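You operate a simulated robot arm through the tools that you are given. There is no shell and no other tool. Be economical: measure what you need, move in short steps, check, and stop when the job is done.

You run a simulated two-armed robot. Do the job below in one go: nothing can be reset, and whatever is moved stays where it is left.

## Task
Put one of the short blue bags from the sack bench top on the tan tile. Then take the yellow block and put it in the back left cell of the dark rack. Then take the grey block and leave it on the top of the teal dust box. Then press the black knock button three times. Then open the blue counter drawer, take the sealed blue tin from the front row of the slatted board and leave it in the inside of the blue counter drawer and shut the drawer again. Then take the blue square tub and leave it in the teal tray. Then fetch the orange tin from the top of the sample bench and set it on the front row of the slatted board. Then put the closed sack on the top of the test bench away on the store bench top. Then put the gold block on the top of the test bench away on the top of the gauge bench. Then take the green bag from the top of the test bench and leave it on the top of the sample bench. Then take the striped purple tub and put it on the top of the test bench. The order counts. Set down upright: grey block, orange tin, closed sack, gold block.
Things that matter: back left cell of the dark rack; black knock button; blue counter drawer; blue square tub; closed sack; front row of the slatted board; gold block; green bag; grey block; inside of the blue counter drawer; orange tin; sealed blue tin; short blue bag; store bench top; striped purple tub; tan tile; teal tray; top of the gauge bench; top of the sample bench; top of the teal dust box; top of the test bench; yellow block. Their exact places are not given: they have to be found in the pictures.

It is judged by the outcome, as a careful person would: the job done as asked, and still so three seconds after it is handed in. It fails if anything else is knocked over, pushed out of place, dropped, spilled or broken.

## Robot
Two 7-joint arms with two-finger grippers on one trunk, on a base that drives. Base frame: it is fixed to the floor where the robot stands at the start and does not move with it; the origin is under the middle of the robot, x ahead of it, y to its left, z up; the surface under the hand at the start is at about z = 720. Lengths are in mm, angles in degrees, forces in N, time in s.
The left shoulder is at the start at [60, 123, 945], the right one opposite. With the tool pointing down near the work surface each hand reaches from about 320 to 780 mm from the robot's upright axis, wherever it stands, measured 20 degrees to its own side. Places, roughly: back left cell of the dark rack (16x16 cm) [-1160, -1040, 820]; black knock button [-1200, -1300, 900]; blue counter drawer [-1000, -2800, 700]; blue square tub (5x5x5 cm) [-800, -4100, 900]; closed sack [-1250, -6500, 1000]; front row of the slatted board (51x17 cm) [-980, -2800, 820]; gold block [-1500, -6500, 1000]; green bag [-1000, -6250, 1000]; grey block [1250, 1250, 1000]; inside of the blue counter drawer [-1000, -2800, 600]; orange tin [-1250, -4000, 1000]; sealed blue tin [-1000, -2750, 750]; short blue bag [750, 250, 750]; store bench top [10200, -6600, 800]; striped purple tub (5x5x5 cm) [800, -6000, 800]; tan tile (14x14x2 cm) [-1200, -2800, 800]; teal tray [-1250, -3750, 1000]; top of the gauge bench [6400, -7400, 900]; top of the sample bench [-1100, -4200, 900]; top of the teal dust box (42x18 cm) [2140, 1380, 800]; top of the test bench [-1100, -6100, 900]; yellow block (5x4x3 cm) [700, 100, 700]. Payload 1.47 kg a hand.
The tool frame of a hand sits at the grasp point between the pads (the TCP): z along the fingers, y along the line on which they close. The tips reach 16 mm beyond it. The gripper opens to 87 mm. The gripper's body begins 55 mm behind the TCP.
Orientation is that of the tool frame in the base frame, as a unit quaternion [x, y, z, w]. With the fingers straight down and closing along the base's y, the tool's x points along the base's -x, its y along +y and its z along -z.

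## Interface
- The arms move only by the tool move_arm. It takes "left_deltas", "right_deltas" or both (then of equal length, played together; a hand with none holds still); each is one flat list of numbers, 7 for each row, row after row: the shift along the base's x, y, z in units of 20 mm (1.0 is 20 mm), then the turn, a rotation vector about the base's x, y, z in units of 6 degrees (1.0 is 6 degrees), then the finger opening in cm, from 0 to 8.7. In form: [dx, dy, dz, ax, ay, az, jaw, dx, dy, dz, ax, ay, az, jaw, ...]. A call has 1 to 12 rows; each row shifts and turns the commanded pose from where the row before left it. A call with a number of a shift or a turn outside -1 to 1 is refused whole. A row lasts 0.2 s, in which the tool goes at most 50 mm and 8.6 degrees; a call with a longer step from one row to the next is refused whole, and so is a gripper value outside its range. Where a pose cannot be reached the arm comes as near as it can. A force on the tool above 40 N (or 10 N above the force at the start of the call, whichever is more), or a blocked arm, ends the call early, and 0.2 s more pass. The fingers move at their own pace (about 153 mm/s each) and stop on an object; they squeeze with about 28 N. The grip force told is the motor's: it shows also when the fingers shut on nothing. Time passes only in rows, and 0.2 s behind the last, so rows that do not move let the fingers close. It gives the time, the measured TCP pose, the force on the tool (base axes), the opening and the grip force at its end, in the units of the frame above (readings bear some noise), with the torque about the TCP (base axes, N m) and any sound that the robot's microphone picked up.
- Cameras (640 x 400 px; columns grow to the right, rows downward): "scene" is now at [83.2, 3.6, 1493.3]; the picture's right is [0.04, -1.00, 0.00], its down [-0.79, -0.03, -0.62] and it looks along [0.62, 0.02, -0.79] (base axes); focal length 273 px, centre (320, 200). "left" rides on the left gripper at [73, -12, -90] in its tool frame; the picture's right is [0.16, 0.99, 0.00], its down [-0.72, 0.12, -0.68] and it looks along [-0.67, 0.11, 0.73] (tool axes); focal length 247 px, centre (320, 200). "right" rides on the right gripper at [73, 12, -90] in its tool frame; the picture's right is [-0.16, 0.99, 0.00], its down [-0.72, -0.12, -0.68] and it looks along [-0.67, -0.11, 0.73] (tool axes); focal length 247 px, centre (320, 200).
- grab_frame(camera): a new picture of that camera. The clock stands still meanwhile.
- raise_lower(by): slides the trunk up (or, below 0, down) by that many mm; the arms and the scene camera ride with it, the base frame stays. It gives what a move gives, with no picture.
- drive_base(legs): drives the robot by 1 to 6 legs, each [ahead, left, turn to the left] in mm, mm and degrees, along the robot's own axes; the way and the turn of a leg run together, so that a leg with both is an arc; at most 1500 mm and 180 degrees a leg. The arms and the cameras ride along, it lands a little off, and it stops where it bumps. It gives what a move gives.
- turn_head(pan, tilt): turns the head with the scene camera to pan (to the left, within 120 degrees either way) and tilt (down, from -29 to 69), counted from straight ahead of the robot. It gives what a move gives.
- locate(camera, pixels): for up to 12 pixels [column, row] of the newest picture of that camera ("zoom" is the newest enlarged one), the place [x, y, z] in the base frame of the surface seen there, good to about 2 mm. The clock stands still meanwhile.
- enlarge(camera, box): a new picture of the part [left, top, right, bottom] of that camera's present view, enlarged. The clock stands still meanwhile.
- sign_off(): hands the job in; it is judged then, once.

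Go step by step. Measure first, check grasps and placings, and put right what went wrong. The budget is 371 turns and 322 pictures, counting those below and the enlarged ones. Unless the task says otherwise, let go and move clear before handing in, and close with one line.

The tools are called after "Emit:" as a command line: name --argument value ..., lists and objects as JSON in quotes. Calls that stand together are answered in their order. move_arm: Moves the arms, as the interface text tells. Its arguments: {"type":"object","properties":{"left_deltas":{"type":"array"},"right_deltas":{"type":"array"}},"required":[]} The other tools are called the same way: raise_lower (by) slides the trunk up or down; drive_base (legs) drives the base; turn_head (pan, tilt) turns the head that bears the scene camera; grab_frame (camera) takes a picture; locate (camera, pixels) gives the place of the surface under pixels of a picture; enlarge (camera, box) takes an enlarged picture of a part of a camera's view; sign_off () hands the job in.

At the start:

```text
t: 0.0
left_tcp_pos: [533.7, 361.3, 1007.9]
left_tool_rot: [0.0, 1.0, 0.0, 0.0]
left_wrist_force: [0.5, 0.1, 0.0]
left_ft_torque: [-0.01, 0.0, -0.03]
left_opening: 87.3
left_finger_force: 0.1
right_tcp_pos: [543.7, -123.9, 997.9]
right_tool_rot: [0.0, 1.0, 0.0, 0.0]
right_wrist_force: [0.3, 0.2, 0.0]
right_ft_torque: [-0.03, -0.01, 0.01]
right_opening: 87.1
right_finger_force: 0.0
trunk travel left (down, up): [-100.0, 130.0]
robot x, y, heading: [-0.6, 0.5, 0.1]
head pan, tilt: [2.3, 51.9]
```

scene: 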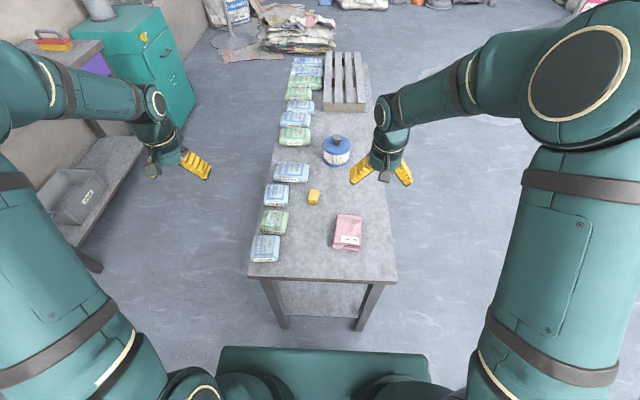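
right: 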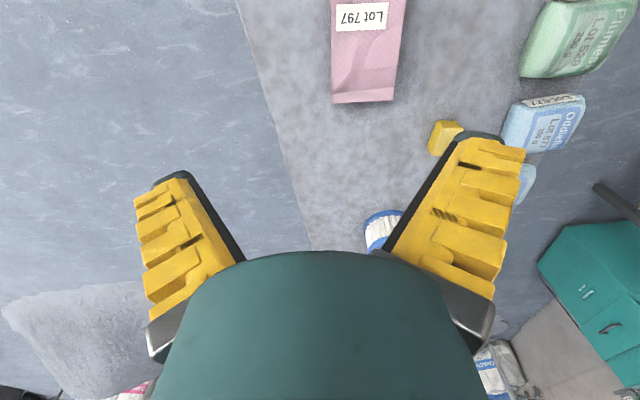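
left: 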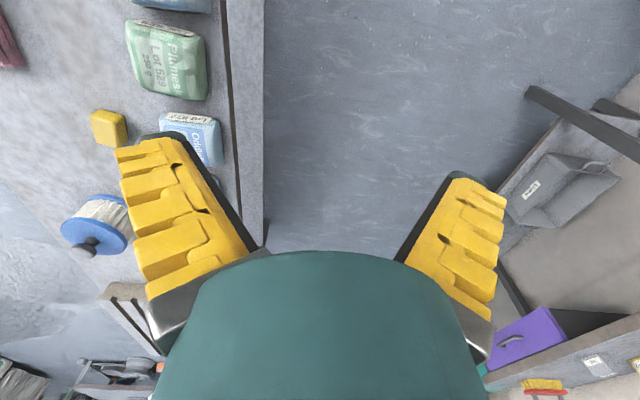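

The scene shows a bench with a line of blue and green bags (about px 265-300, 60-250) and the yellow block at (314,197). I'll enlarge that part and locate the items.

Emit:
enlarge --camera "scene" --box '[220, 40, 420, 290]'

Emit:
locate --camera "scene" --pixels '[[265, 243], [275, 218], [277, 194], [292, 169], [296, 132], [296, 118], [314, 195], [348, 225], [337, 140], [255, 273], [395, 278], [320, 220]]'

```text
1.60 times, centred on (320, 165) of scene
```

zoom: 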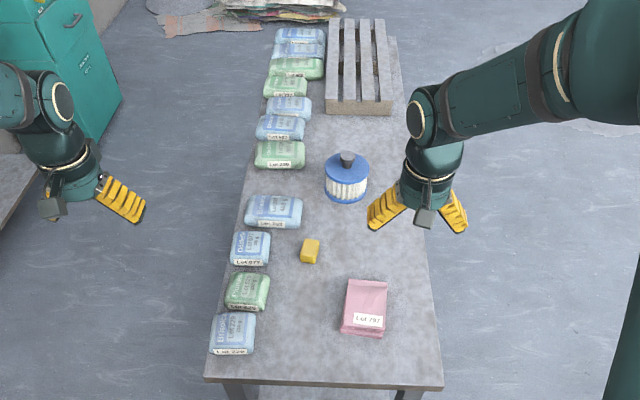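

```text
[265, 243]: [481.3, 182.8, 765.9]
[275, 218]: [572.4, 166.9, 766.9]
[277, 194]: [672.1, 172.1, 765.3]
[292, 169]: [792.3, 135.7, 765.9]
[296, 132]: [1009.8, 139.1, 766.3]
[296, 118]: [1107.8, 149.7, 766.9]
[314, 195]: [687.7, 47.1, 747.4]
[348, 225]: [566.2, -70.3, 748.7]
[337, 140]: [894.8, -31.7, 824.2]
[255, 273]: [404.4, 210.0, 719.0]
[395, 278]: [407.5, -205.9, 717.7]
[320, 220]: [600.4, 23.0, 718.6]
```

The blue bags differ in length: the one at zoom (273,210) looks longer than the one at (250,248). I'll enlarge further to measure them.

Emit:
enlarge --camera "scene" --box '[240, 150, 330, 270]'

```text
3.33 times, centred on (285, 210) of scene
```

zoom: 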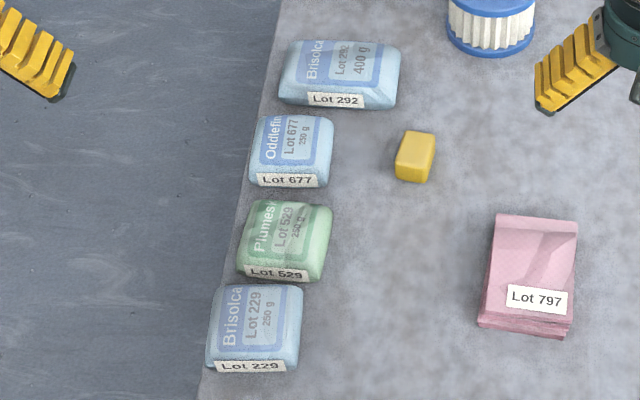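

Lots 677 and 229 are the short 250 g blue bags; 292 is the long one. I'll measure the edges of 677 and the yellow block.

Emit:
locate --camera "zoom" --pixels '[[258, 120], [327, 120], [253, 172], [328, 175], [290, 150], [290, 122], [212, 290], [298, 292], [400, 160], [433, 160], [415, 138], [414, 175]]'

Emit:
turn_head --pan -100 --tilt 20

Emit:
grab_frame --camera "scene"

```text
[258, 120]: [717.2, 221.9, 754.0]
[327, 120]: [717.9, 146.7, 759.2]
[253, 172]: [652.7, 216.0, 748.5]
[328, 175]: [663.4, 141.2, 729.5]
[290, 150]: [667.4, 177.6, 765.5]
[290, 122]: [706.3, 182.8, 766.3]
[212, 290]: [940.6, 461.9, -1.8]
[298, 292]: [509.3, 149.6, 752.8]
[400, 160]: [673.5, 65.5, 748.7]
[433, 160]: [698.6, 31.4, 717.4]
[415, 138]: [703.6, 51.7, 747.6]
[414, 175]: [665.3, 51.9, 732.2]
```

```text
t: 1.8
left_tcp_pos: [532.8, 361.2, 1008.4]
left_tool_rot: [0.001, 1.0, 0.0, 0.0]
left_wrist_force: [-0.3, 1.2, 0.2]
left_ft_torque: [0.04, -0.04, -0.01]
left_opening: 87.2
left_finger_force: 0.0
right_tcp_pos: [544.4, -124.0, 997.3]
right_tool_rot: [0.0, 1.0, -0.001, 0.0]
right_wrist_force: [0.4, -0.3, 0.5]
right_ft_torque: [0.0, -0.04, -0.04]
right_opening: 87.0
right_finger_force: 0.1
trunk travel left (down, up): [-100.0, 130.0]
robot x, y, heading: [0.6, 1.0, 0.1]
head pan, tilt: [-100.0, 20.0]
```

```text
316 pictures are left
```

scene: 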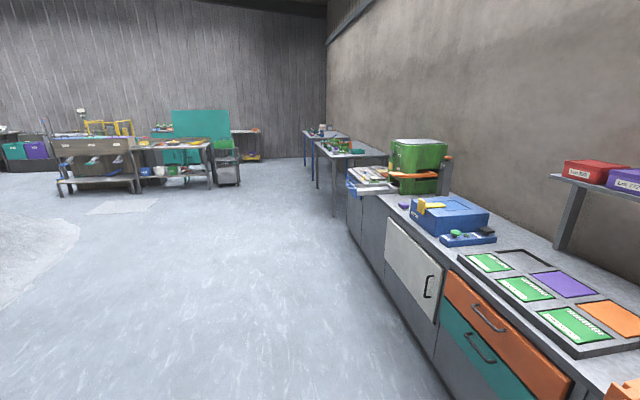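

Bag 677 spans roughly x 652-720, y 143-220. The scene shows a counter along the right wall; I'll locate points on it for the layout and look the other way round too.

Emit:
locate --camera "scene" --pixels '[[545, 290], [450, 268], [388, 225], [365, 183], [420, 170], [350, 150], [330, 133], [450, 220], [570, 285], [525, 258], [470, 238], [180, 150]]'

Emit:
enlarge --camera "scene" --box '[320, 110, 640, 310]'

Emit:
enlarge --camera "scene" --box '[0, 90, 320, 230]'

```text
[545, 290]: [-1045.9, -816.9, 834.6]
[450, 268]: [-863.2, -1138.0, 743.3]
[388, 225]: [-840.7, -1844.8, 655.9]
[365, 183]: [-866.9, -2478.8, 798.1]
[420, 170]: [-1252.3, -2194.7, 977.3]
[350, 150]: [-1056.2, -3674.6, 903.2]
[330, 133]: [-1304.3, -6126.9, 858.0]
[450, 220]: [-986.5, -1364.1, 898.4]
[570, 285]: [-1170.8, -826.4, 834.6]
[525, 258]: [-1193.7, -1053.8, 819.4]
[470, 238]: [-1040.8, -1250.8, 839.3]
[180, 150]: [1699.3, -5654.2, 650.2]
```

```text
2.00 times, centred on (480, 210) of scene
```

zoom: 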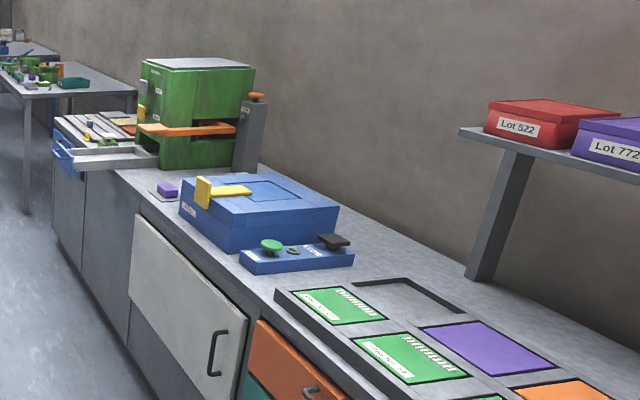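

```text
2.00 times, centred on (160, 160) of scene
```

zoom: 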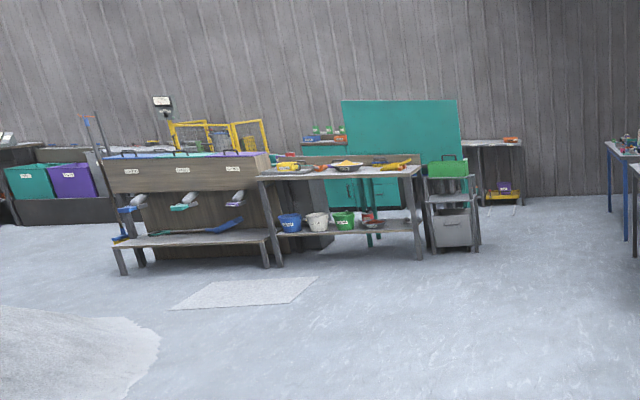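

The dark rack's empty cell is at zoom (410,290), i.e. about (-1193,-1054,819), and counter front edge is x≈-860. Now I bring the left hand above bag 677, turning it to close along x.

Emit:
move_arm --left_deltas '[0.64, -0.75, -0.3, 0, 0, 1, 8.7, 0.64, -0.75, -0.3, 0, 0, 1, 8.7, 0.64, -0.75, -0.3, 0, 0, 1, 8.7, 0.64, -0.75, -0.3, 0, 0, 1, 8.7, 0.64, -0.75, -0.3, 0, 0, 1, 8.7, 0.64, -0.75, -0.3, 0, 0, 1, 8.7, 0.64, -0.75, -0.3, 0, 0, 1, 8.7, 0.64, -0.75, -0.3, 0, 0, 1, 8.7, 0.64, -0.75, -0.3, 0, 0, 1, 8.7, 0.64, -0.75, -0.3, 0, 0, 1, 8.7, 0.64, -0.75, -0.3, 0, 0, 1, 8.7, 0.64, -0.75, -0.3, 0, 0, 1, 8.7]'

Emit:
grab_frame --camera "left"

```text
t: 4.4
left_tcp_pos: [687.9, 180.4, 936.1]
left_tool_rot: [-0.589, 0.808, 0.0, -0.001]
left_wrist_force: [0.8, -0.3, 0.4]
left_ft_torque: [0.0, 0.01, -0.03]
left_opening: 87.1
left_finger_force: 0.2
right_tcp_pos: [544.7, -126.6, 997.4]
right_tool_rot: [-0.001, 1.0, 0.0, 0.0]
right_wrist_force: [-0.4, -0.4, -0.2]
right_ft_torque: [0.04, 0.02, -0.03]
right_opening: 87.2
right_finger_force: 0.0
trunk travel left (down, up): [-100.0, 130.0]
robot x, y, heading: [1.8, -0.3, 0.1]
head pan, tilt: [-100.0, 20.0]
```

```text
313 pictures are left
```

left: 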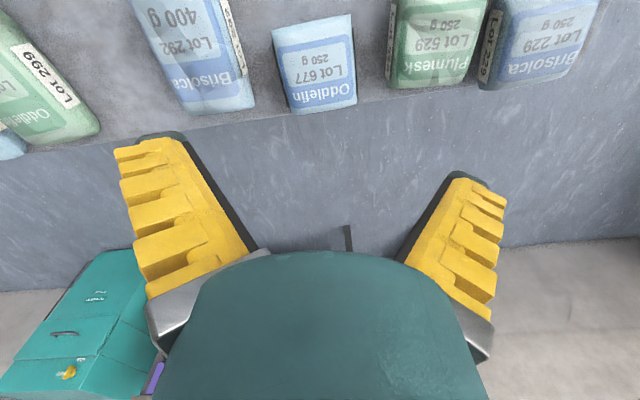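

The left camera shows bag 677 at (315,62), slightly askew. I'll locate its corners to get the yaw and centre.

Emit:
locate --camera "left" --pixels '[[277, 33], [350, 18], [292, 110], [354, 100], [285, 70], [353, 60], [325, 107], [312, 28], [251, 100], [395, 80]]'

```text
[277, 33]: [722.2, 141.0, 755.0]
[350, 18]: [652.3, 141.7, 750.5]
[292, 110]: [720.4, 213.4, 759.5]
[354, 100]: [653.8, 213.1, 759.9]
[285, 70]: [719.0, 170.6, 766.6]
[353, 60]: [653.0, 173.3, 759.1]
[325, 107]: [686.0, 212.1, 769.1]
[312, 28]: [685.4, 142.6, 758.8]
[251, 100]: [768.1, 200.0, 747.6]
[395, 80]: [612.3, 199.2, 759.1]
```

The bag is axis-aligned, centred at (687,180). I'll finish the turn to 90° and descend to z≈742, then close.

Emit:
move_arm --left_deltas '[0, 0, -0.8, 0, 0, 1, 8.7, 0, 0, -0.8, 0, 0, 1, 8.7, 0, 0, -0.8, 0, 0, 1, 8.7, 0, 0, -0.9, 0, 0, 0, 8.7, 0, 0, -0.9, 0, 0, 0, 8.7, 0, 0, -0.9, 0, 0, 0, 8.7, 0, 0, -0.9, 0, 0, 0, 8.7, 0, 0, -0.9, 0, 0, 0, 8.7, 0, 0, -0.9, 0, 0, 0, 8.7, 0, 0, -0.9, 0, 0, 0, 8.7, 0, 0, -0.9, 0, 0, 0, 8.7, 0, 0, 0, 0, 0, 0, 8.7]'

Emit:
grab_frame --camera "left"

```text
t: 7.0
left_tcp_pos: [688.6, 181.2, 746.5]
left_tool_rot: [-0.707, 0.707, -0.001, 0.002]
left_wrist_force: [3.0, -0.1, 8.4]
left_ft_torque: [-0.08, -0.15, 0.02]
left_opening: 88.8
left_finger_force: 0.1
right_tcp_pos: [543.9, -125.6, 997.8]
right_tool_rot: [0.0, 1.0, 0.0, -0.001]
right_wrist_force: [-0.1, -0.2, 0.1]
right_ft_torque: [-0.01, 0.0, -0.01]
right_opening: 87.0
right_finger_force: 0.0
trunk travel left (down, up): [-100.0, 130.0]
robot x, y, heading: [-0.6, -0.6, 0.0]
head pan, tilt: [-100.0, 20.0]
```

```text
312 pictures are left
```

left: 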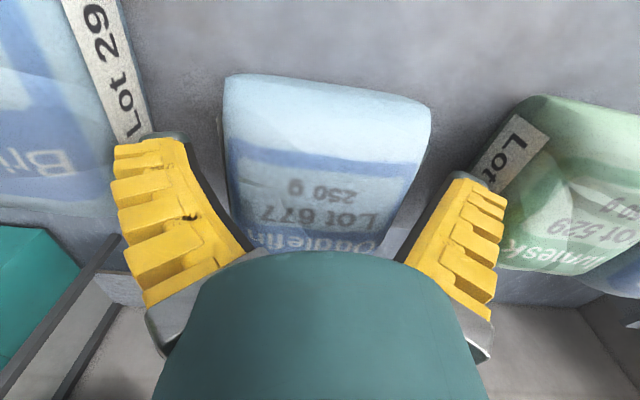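

The bag sits between the fingers with light contact (8 N). Closing now and lifting slightly.

Emit:
move_arm --left_deltas '[0, 0, 0, 0, 0, 0, 4, 0, 0, 0, 0, 0, 0, 0, 0, 0, 0, 0, 0, 0, 0, 0, 0, 0, 0, 0, 0, 0, 0, 0, 0.3, 0, 0, 0, 0, 0, 0, 0.7, 0, 0, 0, 0]'

Emit:
grab_frame --camera "left"

```text
t: 8.4
left_tcp_pos: [684.7, 180.3, 764.2]
left_tool_rot: [0.707, -0.707, -0.001, 0.001]
left_wrist_force: [0.3, -0.6, -2.6]
left_ft_torque: [0.0, 0.01, 0.0]
left_opening: 79.9
left_finger_force: 28.4
right_tcp_pos: [544.2, -124.7, 997.6]
right_tool_rot: [0.0, 1.0, 0.0, 0.0]
right_wrist_force: [-0.6, -0.3, -0.1]
right_ft_torque: [0.01, -0.03, 0.0]
right_opening: 87.3
right_finger_force: 0.1
trunk travel left (down, up): [-100.0, 130.0]
robot x, y, heading: [-0.5, 2.4, 0.1]
head pan, tilt: [-100.0, 20.0]
```

```text
311 pictures are left
```

left: 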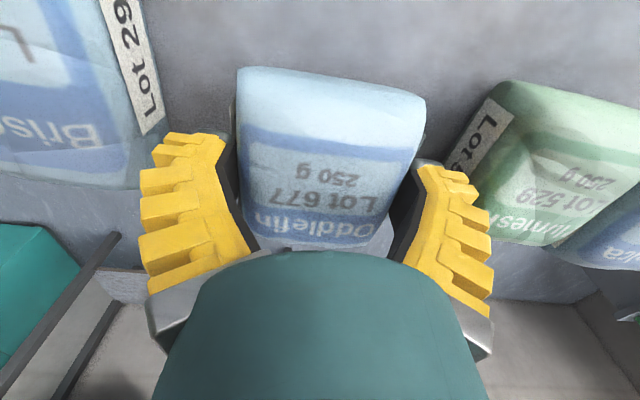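

The bag is held (2.6 N, opening 80 mm). I'll raise and tuck it before driving to the tile on the counter.

Emit:
move_arm --left_deltas '[0, 0, 1, 0, 0, 0, 0, 0, 0, 1, 0, 0, 0, 0, 0, 0, 1, 0, 0, 0, 0, 0, 0, 1, 0, 0, 0, 0, 0, 0, 1, 0, 0, 0, 0, -1, 0.2, 1, 0, 0, 0, 0, -1, 0.2, 1, 0, 0, 0, 0, -1, 0.2, 1, 0, 0, 0, 0, -1, 0.2, 1, 0, 0, 0, 0, -1, 0.2, 1, 0, 0, 0, 0, -1, 0.2, 1, 0, 0, 0, 0, -1, 0.2, 1, 0, 0, 0, 0]'

Emit:
drive_base --legs '[[-200, 0, 0], [0, 0, -90], [1300, 0, 0], [1250, 0, 0], [0, 0, -90]]'

Emit:
turn_head --pan 10 --tilt 40

Emit:
grab_frame --camera "scene"

```text
t: 11.0
left_tcp_pos: [544.1, 210.2, 1003.5]
left_tool_rot: [-0.707, 0.707, 0.0, 0.0]
left_wrist_force: [-0.9, 0.0, -3.1]
left_ft_torque: [-0.02, -0.02, 0.01]
left_opening: 80.1
left_finger_force: 28.5
right_tcp_pos: [543.8, -124.4, 998.0]
right_tool_rot: [0.001, 1.0, 0.0, 0.0]
right_wrist_force: [-0.5, -0.8, -0.6]
right_ft_torque: [0.0, -0.01, 0.0]
right_opening: 86.9
right_finger_force: 0.0
trunk travel left (down, up): [-100.0, 130.0]
robot x, y, heading: [3.4, -3.4, 0.0]
head pan, tilt: [-100.0, 20.0]
```

```text
t: 32.4
left_tcp_pos: [-751.3, -2785.8, 1003.3]
left_tool_rot: [0.713, 0.702, 0.0, 0.0]
left_wrist_force: [-0.3, -0.4, -2.9]
left_ft_torque: [-0.01, 0.01, -0.02]
left_opening: 78.9
left_finger_force: 28.3
right_tcp_pos: [-744.8, -2452.4, 998.0]
right_tool_rot: [1.0, -0.008, 0.0, 0.001]
right_wrist_force: [0.0, 0.1, 0.5]
right_ft_torque: [-0.01, 0.01, 0.01]
right_opening: 86.9
right_finger_force: 0.1
trunk travel left (down, up): [-100.0, 130.0]
robot x, y, heading: [-199.0, -2584.0, 179.3]
head pan, tilt: [-100.0, 20.0]
```

```text
t: 34.3
left_tcp_pos: [-750.8, -2787.0, 1003.0]
left_tool_rot: [0.713, 0.701, 0.0, 0.0]
left_wrist_force: [0.4, 0.4, -3.3]
left_ft_torque: [0.04, 0.0, -0.03]
left_opening: 78.7
left_finger_force: 28.6
right_tcp_pos: [-745.1, -2452.2, 998.1]
right_tool_rot: [1.0, -0.008, 0.0, 0.0]
right_wrist_force: [-0.1, 0.5, 0.4]
right_ft_torque: [0.0, 0.02, -0.03]
right_opening: 86.9
right_finger_force: 0.1
trunk travel left (down, up): [-100.0, 130.0]
robot x, y, heading: [-203.1, -2584.5, 179.1]
head pan, tilt: [10.0, 40.0]
```

```text
310 pictures are left
```

scene: 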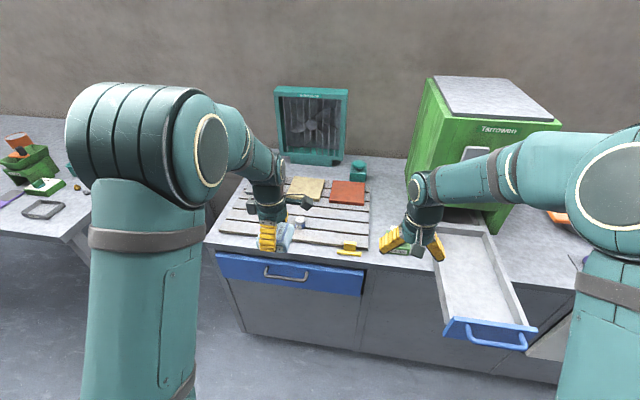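

I see the slatted board, a tan tile near (308,187), a red tile, and a blue drawer front at (290,272); an open drawer sticks out on the right at (490,330). I'll enlarge and measure.

Emit:
enlarge --camera "scene" --box '[200, 130, 460, 300]'

Emit:
locate --camera "scene" --pixels '[[308, 187], [296, 195], [320, 183], [348, 193], [490, 340], [217, 254], [360, 295], [290, 277], [350, 247], [300, 222], [355, 215], [520, 343]]'

```text
2.35 times, centred on (330, 215) of scene
```

zoom: 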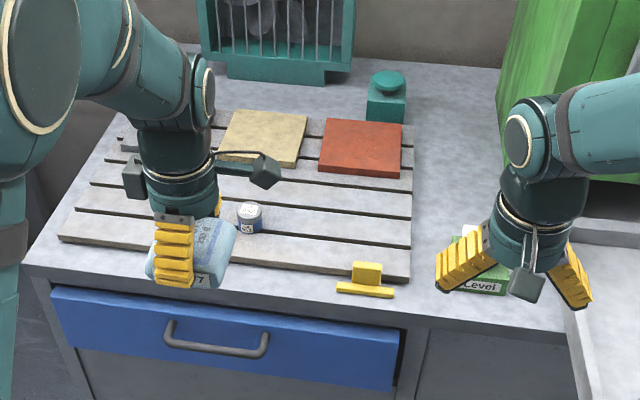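

```text
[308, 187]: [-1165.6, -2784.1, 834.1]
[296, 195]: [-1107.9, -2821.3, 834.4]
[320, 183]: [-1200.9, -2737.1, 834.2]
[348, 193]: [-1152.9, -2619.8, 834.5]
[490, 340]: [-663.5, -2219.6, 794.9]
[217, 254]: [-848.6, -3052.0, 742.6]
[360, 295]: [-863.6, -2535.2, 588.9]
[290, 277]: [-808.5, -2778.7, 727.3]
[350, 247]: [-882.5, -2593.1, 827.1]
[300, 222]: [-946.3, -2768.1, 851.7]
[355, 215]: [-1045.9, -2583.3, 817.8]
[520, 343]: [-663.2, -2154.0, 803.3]
```

Tan tile's top is z≈834. I'll get its corners and look down at my own chassis to know how close I may drive.

Emit:
locate --camera "zoom" --pixels '[[228, 113], [305, 119], [297, 163], [219, 156], [262, 138], [250, 215], [365, 270], [337, 287], [392, 293], [386, 85], [75, 238], [405, 278]]'

Emit:
turn_head --pan 0 --tilt 69

Emit:
grab_frame --camera "scene"

Emit:
locate --camera "scene" --pixels '[[320, 220], [320, 240], [320, 260], [320, 280], [320, 300], [230, 280], [410, 280], [200, 300], [440, 300], [320, 330], [220, 330], [430, 330]]'

```text
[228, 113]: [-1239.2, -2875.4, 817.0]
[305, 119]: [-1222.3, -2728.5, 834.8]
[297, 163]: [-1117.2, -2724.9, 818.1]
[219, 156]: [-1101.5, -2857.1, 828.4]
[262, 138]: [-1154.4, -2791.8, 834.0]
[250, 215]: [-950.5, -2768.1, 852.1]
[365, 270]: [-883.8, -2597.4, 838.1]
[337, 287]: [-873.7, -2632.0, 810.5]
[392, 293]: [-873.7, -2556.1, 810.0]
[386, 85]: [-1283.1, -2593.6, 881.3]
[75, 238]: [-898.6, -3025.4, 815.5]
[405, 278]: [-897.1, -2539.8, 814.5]
```

```text
t: 35.2
left_tcp_pos: [-751.8, -2787.4, 1004.2]
left_tool_rot: [0.712, 0.702, 0.001, 0.0]
left_wrist_force: [0.2, 0.3, -2.9]
left_ft_torque: [0.01, -0.02, -0.01]
left_opening: 78.6
left_finger_force: 27.4
right_tcp_pos: [-744.7, -2453.5, 998.9]
right_tool_rot: [1.0, -0.009, -0.001, 0.0]
right_wrist_force: [-0.3, -0.1, -0.8]
right_ft_torque: [0.05, -0.04, 0.0]
right_opening: 86.8
right_finger_force: 0.1
trunk travel left (down, up): [-100.0, 130.0]
robot x, y, heading: [-202.5, -2585.4, 179.1]
head pan, tilt: [0.0, 68.8]
```

```text
308 pictures are left
```

scene: 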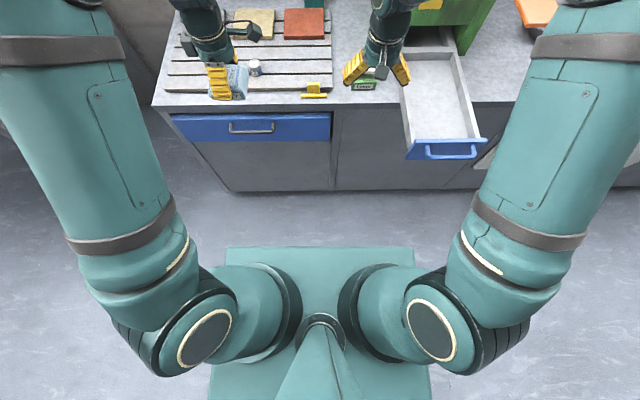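

```text
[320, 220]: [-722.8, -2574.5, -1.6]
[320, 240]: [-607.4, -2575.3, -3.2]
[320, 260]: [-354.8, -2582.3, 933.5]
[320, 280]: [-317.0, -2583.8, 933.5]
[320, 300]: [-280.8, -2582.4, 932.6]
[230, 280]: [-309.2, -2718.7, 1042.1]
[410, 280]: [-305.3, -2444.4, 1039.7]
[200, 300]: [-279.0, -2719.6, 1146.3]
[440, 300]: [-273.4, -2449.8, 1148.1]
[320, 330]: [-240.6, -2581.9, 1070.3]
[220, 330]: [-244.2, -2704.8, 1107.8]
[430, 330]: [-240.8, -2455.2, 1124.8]
```

My trunk front is ~180 mm ahead of the axis, so I can go 300 mm forward. I'll tuck the right hand back first, then drive and look again.

Emit:
move_arm --right_deltas '[1, 0, 0, 0, 0, 0, 8.7, 1, 0, 0, 0, 0, 0, 8.7, 1, 0, 0, 0, 0, 0, 8.7, 1, 0, 0, 0, 0, 0, 8.7, 1, 0, 0, 0, 0, 0, 8.7, 1, 0, 0, 0, 0, 0, 8.7, 1, 0, 0, 0, 0, 0, 8.7, 1, 0, 0, 0, 0, 0, 8.7, 1, 0, 0, 0, 0, 0, 8.7]'

Emit:
drive_base --legs '[[300, 0, 0.8]]'

Emit:
turn_head --pan 12 --tilt 48

Emit:
grab_frame --camera "scene"

```text
t: 37.2
left_tcp_pos: [-751.7, -2785.9, 1003.8]
left_tool_rot: [0.712, 0.702, 0.0, -0.001]
left_wrist_force: [-0.9, 0.7, -3.0]
left_ft_torque: [0.01, -0.02, 0.01]
left_opening: 78.2
left_finger_force: 27.5
right_tcp_pos: [-563.6, -2452.6, 997.6]
right_tool_rot: [1.0, -0.008, 0.001, 0.0]
right_wrist_force: [0.0, -0.3, 0.0]
right_ft_torque: [0.04, 0.04, 0.01]
right_opening: 87.3
right_finger_force: 0.0
trunk travel left (down, up): [-100.0, 130.0]
robot x, y, heading: [-202.5, -2583.7, 179.1]
head pan, tilt: [0.0, 68.8]
```

```text
t: 39.2
left_tcp_pos: [-1045.0, -2793.9, 1002.2]
left_tool_rot: [0.706, 0.708, 0.001, 0.001]
left_wrist_force: [-0.5, -1.0, -2.2]
left_ft_torque: [0.0, -0.03, -0.03]
left_opening: 78.3
left_finger_force: 27.5
right_tcp_pos: [-864.8, -2456.3, 997.4]
right_tool_rot: [1.0, 0.002, 0.001, 0.0]
right_wrist_force: [-0.3, -0.1, -0.3]
right_ft_torque: [-0.01, -0.03, -0.03]
right_opening: 87.3
right_finger_force: 0.0
trunk travel left (down, up): [-100.0, 130.0]
robot x, y, heading: [-499.4, -2586.6, -179.8]
head pan, tilt: [0.0, 68.8]
```

```text
t: 40.1
left_tcp_pos: [-1045.3, -2796.4, 1002.3]
left_tool_rot: [0.706, 0.709, 0.0, 0.0]
left_wrist_force: [-0.2, -0.8, -2.6]
left_ft_torque: [0.0, -0.04, -0.01]
left_opening: 78.6
left_finger_force: 27.9
right_tcp_pos: [-864.8, -2456.7, 997.8]
right_tool_rot: [1.0, 0.002, 0.0, 0.0]
right_wrist_force: [0.9, 0.7, 0.4]
right_ft_torque: [0.01, 0.0, -0.03]
right_opening: 87.0
right_finger_force: 0.0
trunk travel left (down, up): [-100.0, 130.0]
robot x, y, heading: [-498.2, -2582.9, -179.7]
head pan, tilt: [12.0, 48.0]
```

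```text
307 pictures are left
```

scene: 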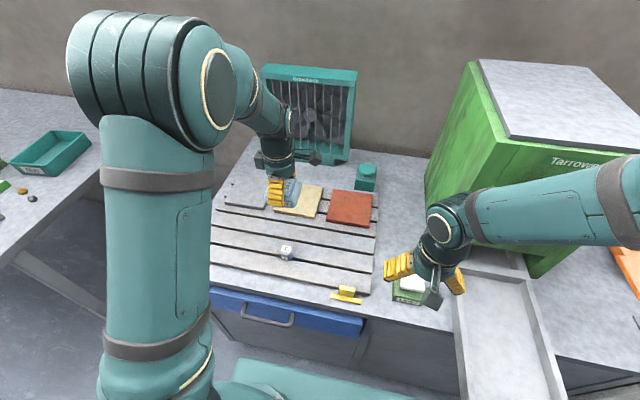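

The bag is near over the tile at (300,200). I'll measure the tile edges and the teal box behind it.

Emit:
enlarge --camera "scene" --box '[220, 60, 400, 230]'

Emit:
locate --camera "scene" --pixels '[[321, 188], [314, 215], [300, 212], [276, 209], [327, 73], [340, 73], [330, 160], [375, 196], [334, 192], [300, 190], [310, 82], [287, 250]]'

```text
2.35 times, centred on (310, 145) of scene
```

zoom: 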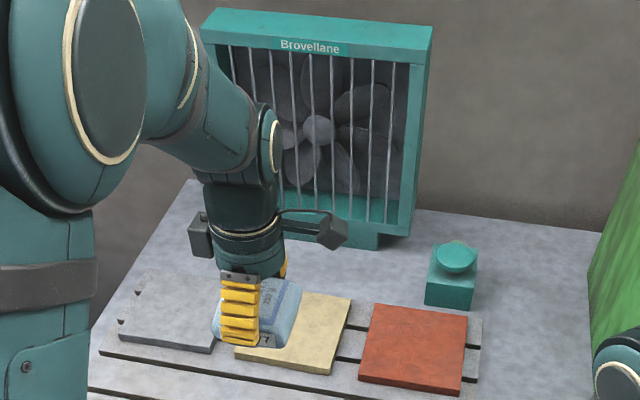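

```text
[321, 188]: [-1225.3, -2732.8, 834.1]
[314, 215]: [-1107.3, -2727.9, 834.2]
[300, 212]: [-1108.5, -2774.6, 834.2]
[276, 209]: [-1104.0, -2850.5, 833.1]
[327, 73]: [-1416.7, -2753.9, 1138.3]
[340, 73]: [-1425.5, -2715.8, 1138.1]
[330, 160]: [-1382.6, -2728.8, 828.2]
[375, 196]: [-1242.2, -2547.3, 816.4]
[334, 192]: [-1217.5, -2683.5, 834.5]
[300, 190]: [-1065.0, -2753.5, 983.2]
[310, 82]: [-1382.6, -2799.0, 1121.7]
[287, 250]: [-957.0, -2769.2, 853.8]
```

The tile's centre is about (-1169,-2797). I'll move over it and lower to z≈900, then check.

Emit:
move_arm --left_deltas '[-0.88, 0, 0, 0, 0, 0, 0, -0.88, 0, 0, 0, 0, 0, 0, -0.88, 0, 0, 0, 0, 0, 0, -0.88, 0, 0, 0, 0, 0, 0, -0.88, 0, 0, 0, 0, 0, 0, -0.88, 0, 0, 0, 0, 0, 0, -0.88, 0, 0, 0, 0, 0, 0, 0, 0, -1, 0, 0, 0, 0, 0, 0, -1, 0, 0, 0, 0, 0, 0, -1, 0, 0, 0, 0, 0, 0, -1, 0, 0, 0, 0, 0, 0, -1, 0, 0, 0, 0]'

Emit:
enlarge --camera "scene" --box '[220, 120, 400, 250]'

Emit:
grab_frame --camera "left"

```text
t: 42.7
left_tcp_pos: [-1169.0, -2794.2, 902.7]
left_tool_rot: [0.706, 0.708, 0.0, 0.0]
left_wrist_force: [0.0, 0.2, -2.2]
left_ft_torque: [-0.02, -0.02, 0.0]
left_opening: 78.0
left_finger_force: 27.9
right_tcp_pos: [-864.0, -2457.4, 998.2]
right_tool_rot: [1.0, 0.001, 0.0, -0.001]
right_wrist_force: [0.0, -0.6, -0.7]
right_ft_torque: [0.01, -0.01, -0.02]
right_opening: 86.8
right_finger_force: 0.0
trunk travel left (down, up): [-100.0, 130.0]
robot x, y, heading: [-501.3, -2584.5, -179.7]
head pan, tilt: [12.0, 48.0]
```

```text
3.08 times, centred on (310, 185) of scene
```

zoom: 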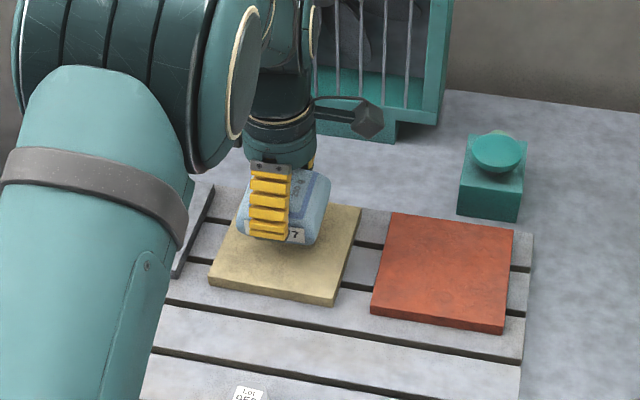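

```text
304 pictures are left
```

left: 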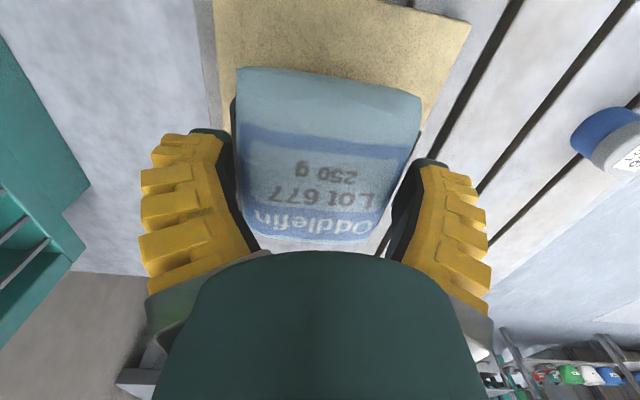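

The left view shows the tile edge from (212,0) to (470,22). I'll locate the tile and bag edges for the final centring.

Emit:
locate --camera "left" --pixels '[[215, 20], [220, 100], [465, 30], [440, 90], [240, 75], [418, 98], [260, 235], [370, 240]]'

Emit:
locate --camera "zoom" --pixels '[[361, 208], [333, 300], [210, 284], [325, 208], [305, 240], [240, 235]]'

```text
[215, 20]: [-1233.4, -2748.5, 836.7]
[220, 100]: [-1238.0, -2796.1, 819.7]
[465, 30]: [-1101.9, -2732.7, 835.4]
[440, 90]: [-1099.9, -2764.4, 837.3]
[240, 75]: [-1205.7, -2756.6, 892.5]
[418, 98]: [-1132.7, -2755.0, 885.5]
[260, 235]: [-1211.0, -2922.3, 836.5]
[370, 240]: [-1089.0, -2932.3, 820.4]
```

```text
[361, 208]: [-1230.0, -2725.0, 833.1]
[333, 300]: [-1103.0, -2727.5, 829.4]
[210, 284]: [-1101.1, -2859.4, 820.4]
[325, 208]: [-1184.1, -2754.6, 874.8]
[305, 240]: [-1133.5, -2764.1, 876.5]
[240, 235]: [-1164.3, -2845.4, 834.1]
```

The bag is centred on the tile. I'll lower 40 mm, let go, and rise.

Emit:
move_arm --left_deltas '[0, 0, -0.7, 0, 0, 0, 0, 0, 0, -0.6, 0, 0, 0, 0, 0, 0, -0.4, 0, 0, 0, 0, 0, 0, -0.2, 0, 0, 0, 0]'

Emit:
grab_frame --camera "left"

```text
t: 43.7
left_tcp_pos: [-1169.6, -2793.9, 870.1]
left_tool_rot: [0.706, 0.708, -0.005, -0.004]
left_wrist_force: [-5.2, -0.5, 38.1]
left_ft_torque: [-0.01, 0.16, -0.02]
left_opening: 81.1
left_finger_force: 28.3
right_tcp_pos: [-861.1, -2456.1, 997.7]
right_tool_rot: [1.0, 0.002, 0.0, 0.001]
right_wrist_force: [-0.3, 0.3, 0.2]
right_ft_torque: [-0.02, 0.01, 0.01]
right_opening: 87.0
right_finger_force: 0.0
trunk travel left (down, up): [-100.0, 130.0]
robot x, y, heading: [-501.7, -2587.0, -179.8]
head pan, tilt: [12.0, 48.0]
```

```text
303 pictures are left
```

left: 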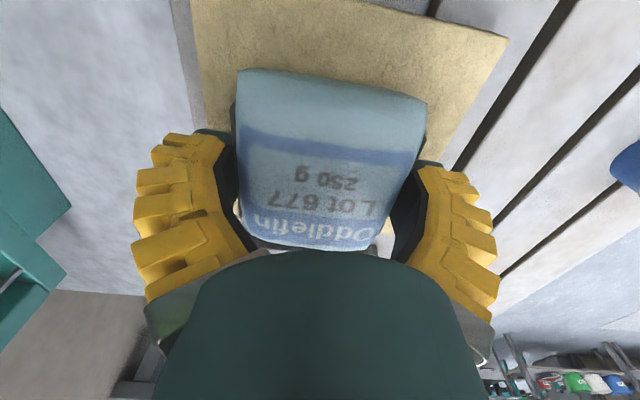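

The bag rests on the tile (contact 38 N at z 870). I'll ease up a touch, open and rise.

Emit:
move_arm --left_deltas '[0, 0, 0.3, 0, 0, 0, 0, 0, 0, 0, 0, 0, 0, 8.7, 0, 0, 0, 0, 0, 0, 8.7, 0, 0, 0.2, 0, 0, 0, 8.7, 0, 0, 0.5, 0, 0, 0, 8.7, 0, 0, 1, 0, 0, 0, 8.7, 0, 0, 1, 0, 0, 0, 8.7, 0, 0, 1, 0, 0, 0, 8.7, 0, 0, 1, 0, 0, 0, 8.7, 0, 0, 1, 0, 0, 0, 8.7, 0, 0, 1, 0, 0, 0, 8.7]'

Emit:
enlarge --camera "scene" --box '[220, 120, 400, 250]'

```text
t: 46.1
left_tcp_pos: [-1169.2, -2794.8, 1004.7]
left_tool_rot: [0.706, 0.708, 0.0, 0.0]
left_wrist_force: [-0.8, -0.2, 0.3]
left_ft_torque: [0.01, 0.0, 0.01]
left_opening: 86.8
left_finger_force: 0.1
right_tcp_pos: [-863.8, -2456.9, 997.1]
right_tool_rot: [1.0, 0.002, 0.0, 0.0]
right_wrist_force: [0.6, 0.3, -0.6]
right_ft_torque: [-0.04, -0.05, 0.01]
right_opening: 86.9
right_finger_force: 0.1
trunk travel left (down, up): [-100.0, 130.0]
robot x, y, heading: [-498.3, -2585.7, -179.6]
head pan, tilt: [12.0, 48.0]
```

```text
3.08 times, centred on (310, 185) of scene
```

zoom: 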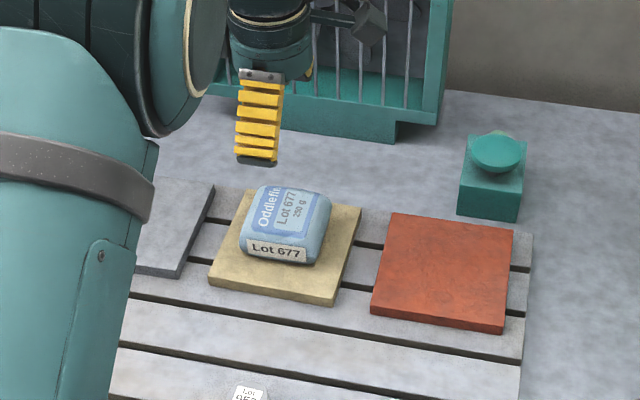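

The bag sits flat on the tan tile. Now back to the first bench for the yellow block: tuck the left hand, drive back, and look.

Emit:
move_arm --left_deltas '[1, 0, 0, 0, 0, 0, 8.7, 1, 0, 0, 0, 0, 0, 8.7, 1, 0, 0, 0, 0, 0, 8.7, 1, 0, 0, 0, 0, 0, 8.7, 1, 0, 0, 0, 0, 0, 8.7, 1, 0, 0, 0, 0, 0, 8.7, 1, 0, 0, 0, 0, 0, 8.7, 1, 0, 0, 0, 0, 0, 8.7, 1, 0, 0, 0, 0, 0, 8.7, 1, 0, 0, 0, 0, 0, 8.7]'

Emit:
drive_base --legs '[[-300, 0, 0], [0, 0, -90.4], [1200, 0, 0], [1236, 0, 0], [0, 0, -90], [200, 0, 0]]'

Emit:
turn_head --pan 5 --tilt 50

Emit:
grab_frame --camera "scene"

```text
t: 48.3
left_tcp_pos: [-967.7, -2792.9, 1004.6]
left_tool_rot: [0.705, 0.709, 0.001, 0.0]
left_wrist_force: [-1.3, -0.1, -0.2]
left_ft_torque: [0.01, 0.04, 0.0]
left_opening: 86.9
left_finger_force: 0.2
right_tcp_pos: [-864.0, -2456.0, 997.8]
right_tool_rot: [1.0, 0.002, 0.001, 0.0]
right_wrist_force: [0.3, -0.5, 0.7]
right_ft_torque: [0.02, 0.0, -0.01]
right_opening: 86.9
right_finger_force: 0.1
trunk travel left (down, up): [-100.0, 130.0]
robot x, y, heading: [-497.5, -2579.9, -179.6]
head pan, tilt: [12.0, 48.0]
```

```text
t: 70.8
left_tcp_pos: [474.8, 57.0, 1004.0]
left_tool_rot: [-0.701, 0.714, 0.0, -0.001]
left_wrist_force: [0.8, -0.2, -0.4]
left_ft_torque: [0.0, 0.03, -0.01]
left_opening: 87.0
left_finger_force: 0.0
right_tcp_pos: [361.7, -278.6, 997.0]
right_tool_rot: [0.009, 1.0, 0.001, 0.0]
right_wrist_force: [0.5, -0.7, -0.9]
right_ft_torque: [0.0, 0.03, -0.04]
right_opening: 86.9
right_finger_force: 0.1
trunk travel left (down, up): [-100.0, 130.0]
robot x, y, heading: [3.9, -143.8, -1.1]
head pan, tilt: [12.0, 48.0]
```

```text
t: 71.4
left_tcp_pos: [473.5, 55.5, 1005.0]
left_tool_rot: [-0.701, 0.714, 0.0, 0.0]
left_wrist_force: [-0.3, -0.1, -0.6]
left_ft_torque: [-0.01, 0.01, 0.03]
left_opening: 87.0
left_finger_force: 0.0
right_tcp_pos: [362.8, -278.6, 996.8]
right_tool_rot: [0.009, 1.0, 0.0, -0.001]
right_wrist_force: [-0.4, -0.5, -0.2]
right_ft_torque: [0.02, -0.02, 0.0]
right_opening: 86.8
right_finger_force: 0.0
trunk travel left (down, up): [-100.0, 130.0]
robot x, y, heading: [-1.3, -143.2, -1.2]
head pan, tilt: [5.0, 50.0]
```

```text
301 pictures are left
```

scene: 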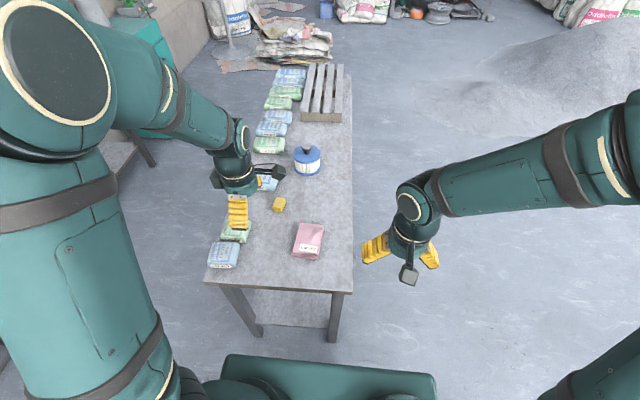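

The block is at (279,204), near (685,49). Moving the left hand over it at z≈880.

Emit:
move_arm --left_deltas '[0.96, -0.03, -0.5, 0, 0, 0.1, 8.7, 0.96, -0.03, -0.5, 0, 0, 0.1, 8.7, 0.96, -0.03, -0.5, 0, 0, 0, 8.7, 0.96, -0.03, -0.5, 0, 0, 0, 8.7, 0.96, -0.03, -0.5, 0, 0, 0, 8.7, 0.96, -0.03, -0.5, 0, 0, 0, 8.7, 0.96, -0.03, -0.5, 0, 0, 0, 8.7, 0.96, -0.03, -0.5, 0, 0, 0, 8.7, 0.96, -0.03, -0.5, 0, 0, 0, 8.7, 0.96, -0.03, -0.5, 0, 0, 0, 8.7, 0.96, -0.03, -0.5, 0, 0, 0, 8.7]'

Emit:
grab_frame --camera "left"

```text
t: 73.8
left_tcp_pos: [685.6, 49.9, 893.5]
left_tool_rot: [0.709, -0.705, -0.001, 0.0]
left_wrist_force: [0.9, 1.0, 0.2]
left_ft_torque: [0.02, 0.05, -0.03]
left_opening: 86.9
left_finger_force: 0.0
right_tcp_pos: [363.2, -278.7, 997.6]
right_tool_rot: [0.009, 1.0, 0.0, 0.0]
right_wrist_force: [-0.1, 0.8, 0.6]
right_ft_torque: [-0.01, 0.0, 0.0]
right_opening: 87.0
right_finger_force: 0.1
trunk travel left (down, up): [-100.0, 130.0]
robot x, y, heading: [3.0, -138.6, -1.2]
head pan, tilt: [5.0, 50.0]
```

```text
300 pictures are left
```

left: 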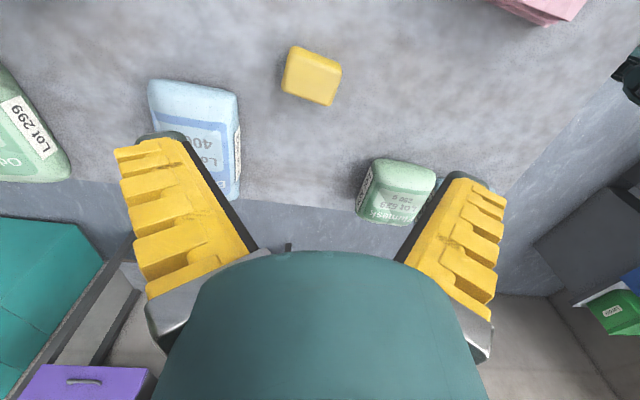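

Block visible at (311,75), rotated about 15°. I'll locate its corners.

Emit:
locate --camera "left" --pixels '[[294, 50], [338, 66], [329, 103], [284, 88], [311, 75], [318, 92], [310, 56], [240, 190]]'

```text
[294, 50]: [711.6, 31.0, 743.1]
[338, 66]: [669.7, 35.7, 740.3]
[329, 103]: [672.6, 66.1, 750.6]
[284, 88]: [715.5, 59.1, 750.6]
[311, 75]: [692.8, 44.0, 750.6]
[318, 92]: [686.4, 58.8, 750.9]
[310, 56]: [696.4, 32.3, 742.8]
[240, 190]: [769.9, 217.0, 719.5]
```

Block centred at (692,48), yaw about -9°. I'll turn the hand to match, descend to z≈738 and grip.

Emit:
move_arm --left_deltas '[0.35, -0.1, -0.8, 0, 0, -0.75, 8.7, 0, 0, -1, 0, 0, -0.75, 8.7, 0, 0, -1, 0, 0, 0, 8.7, 0, 0, -1, 0, 0, 0, 8.7, 0, 0, -1, 0, 0, 0, 8.7, 0, 0, -1, 0, 0, 0, 8.7, 0, 0, -1, 0, 0, 0, 8.7, 0, 0, -0.95, 0, 0, 0, 8.7, 0, 0, 0, 0, 0, 0, 3, 0, 0, 0, 0, 0, 0, 0, 0, 0, 0, 0, 0, 0, 0, 0, 0, 0.5, 0, 0, 0, 0]'

Emit:
grab_frame --camera "left"

```text
t: 76.4
left_tcp_pos: [691.6, 46.5, 751.0]
left_tool_rot: [-0.65, 0.76, 0.0, 0.0]
left_wrist_force: [-0.9, -0.1, -0.1]
left_ft_torque: [0.01, -0.04, 0.0]
left_opening: 47.9
left_finger_force: 28.4
right_tcp_pos: [362.0, -278.3, 998.0]
right_tool_rot: [0.01, 1.0, 0.001, 0.001]
right_wrist_force: [1.3, 0.7, 0.0]
right_ft_torque: [-0.02, 0.03, 0.0]
right_opening: 87.1
right_finger_force: 0.1
trunk travel left (down, up): [-100.0, 130.0]
robot x, y, heading: [4.1, -146.0, -1.1]
head pan, tilt: [5.0, 50.0]
```

```text
299 pictures are left
```

left: 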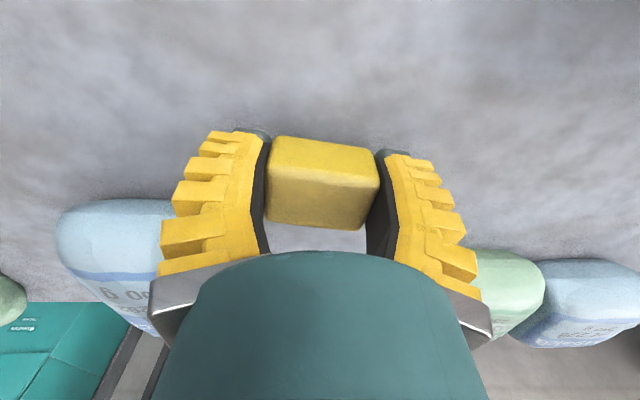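

Block gripped (opening 48). Raise and tuck, then drive to in front of the rack.

Emit:
move_arm --left_deltas '[0, 0, 1, 0, 0, 0, 0, 0, 0, 1, 0, 0, 0, 0, 0, 0, 1, 0, 0, 0, 0, 0, 0, 1, 0, 0, 0, 0, -1, 0, 1, 0, 0, 0, 0, -1, 0, 1, 0, 0, 0.2, 0, -1, 0, 1, 0, 0, 0.2, 0, -1, 0, 1, 0, 0, 0.3, 0, -1, 0, 1, 0, 0, 0.3, 0, -1, 0, 1, 0, 0, 0.3, 0, -1, 0, 1, 0, 0, 0.3, 0, -1, 0, 1, 0, 0, 0, 0]'

Emit:
drive_base --legs '[[-200, 0, 0], [0, 0, -88.9], [690, 0, 0], [0, 0, -90]]'

Emit:
turn_head --pan 5 --tilt 42

Emit:
grab_frame --camera "scene"

```text
t: 79.0
left_tcp_pos: [531.9, 45.1, 989.4]
left_tool_rot: [0.712, -0.702, 0.0, -0.001]
left_wrist_force: [-0.7, -0.6, -0.4]
left_ft_torque: [-0.04, 0.02, 0.02]
left_opening: 48.1
left_finger_force: 27.8
right_tcp_pos: [362.4, -277.7, 998.2]
right_tool_rot: [0.009, 1.0, 0.0, 0.0]
right_wrist_force: [-0.5, -1.0, 1.1]
right_ft_torque: [0.03, 0.0, -0.01]
right_opening: 86.9
right_finger_force: 0.0
trunk travel left (down, up): [-100.0, 130.0]
robot x, y, heading: [1.3, -142.7, -0.9]
head pan, tilt: [5.0, 50.0]
```

```text
t: 91.5
left_tcp_pos: [-688.6, -1048.7, 988.9]
left_tool_rot: [0.675, 0.738, 0.0, 0.0]
left_wrist_force: [0.0, 0.2, -1.3]
left_ft_torque: [-0.03, 0.01, -0.04]
left_opening: 47.9
left_finger_force: 28.2
right_tcp_pos: [-542.0, -711.9, 998.2]
right_tool_rot: [1.0, 0.029, 0.0, 0.0]
right_wrist_force: [-0.6, 0.3, 0.9]
right_ft_torque: [-0.01, -0.02, -0.02]
right_opening: 87.0
right_finger_force: 0.1
trunk travel left (down, up): [-100.0, 130.0]
robot x, y, heading: [-171.8, -819.6, -176.7]
head pan, tilt: [5.0, 50.0]
```

```text
t: 92.2
left_tcp_pos: [-689.6, -1048.3, 989.2]
left_tool_rot: [0.675, 0.738, -0.001, 0.0]
left_wrist_force: [0.6, -0.3, -0.2]
left_ft_torque: [-0.02, -0.01, 0.02]
left_opening: 47.6
left_finger_force: 27.8
right_tcp_pos: [-542.4, -712.2, 997.0]
right_tool_rot: [1.0, 0.028, 0.0, 0.0]
right_wrist_force: [-0.4, -0.4, -0.8]
right_ft_torque: [-0.02, 0.0, -0.01]
right_opening: 86.8
right_finger_force: 0.0
trunk travel left (down, up): [-100.0, 130.0]
robot x, y, heading: [-171.7, -817.7, -176.6]
head pan, tilt: [5.0, 42.0]
```

```text
298 pictures are left
```

scene: 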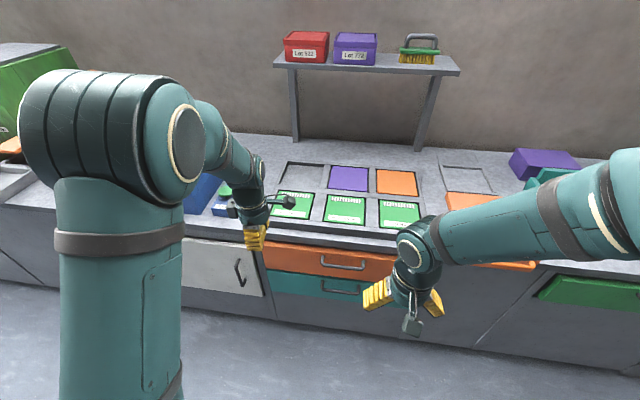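

The empty back-left cell shows at (304,178); a wall shelf stands behind it. I'll locate the cell, the shelf and neighbours.

Emit:
locate --camera "scene" --pixels '[[285, 188], [322, 190], [290, 165], [325, 167], [304, 178], [275, 65], [370, 68], [296, 138], [293, 85], [290, 205], [225, 200], [465, 180]]'

Emit:
drive_base --legs '[[320, 0, -3.3]]'

Emit:
grab_frame --camera "scene"

```text
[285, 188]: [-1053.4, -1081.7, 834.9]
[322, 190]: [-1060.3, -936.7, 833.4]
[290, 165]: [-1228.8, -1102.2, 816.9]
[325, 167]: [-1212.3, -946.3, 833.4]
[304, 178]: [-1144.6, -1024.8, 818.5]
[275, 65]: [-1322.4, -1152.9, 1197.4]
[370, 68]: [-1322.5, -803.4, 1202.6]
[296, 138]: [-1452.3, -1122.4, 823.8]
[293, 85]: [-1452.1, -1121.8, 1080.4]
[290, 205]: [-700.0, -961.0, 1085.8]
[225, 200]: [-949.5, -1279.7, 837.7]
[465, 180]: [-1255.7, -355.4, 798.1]
```

```text
t: 94.3
left_tcp_pos: [-1021.8, -1034.1, 987.8]
left_tool_rot: [0.693, 0.721, 0.0, 0.001]
left_wrist_force: [-0.9, -0.3, -1.0]
left_ft_torque: [-0.02, -0.01, -0.01]
left_opening: 47.8
left_finger_force: 28.2
right_tcp_pos: [-858.4, -705.0, 997.0]
right_tool_rot: [1.0, 0.004, 0.0, 0.0]
right_wrist_force: [0.4, 0.4, 0.6]
right_ft_torque: [-0.01, 0.01, 0.02]
right_opening: 87.4
right_finger_force: 0.1
trunk travel left (down, up): [-100.0, 130.0]
robot x, y, heading: [-492.0, -830.8, -179.4]
head pan, tilt: [5.0, 42.0]
```

```text
297 pictures are left
```

scene: 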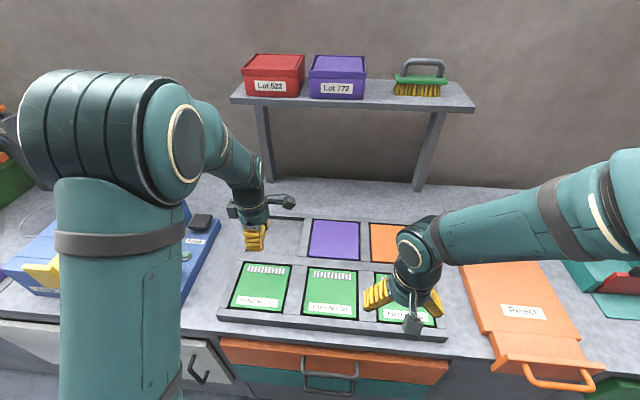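

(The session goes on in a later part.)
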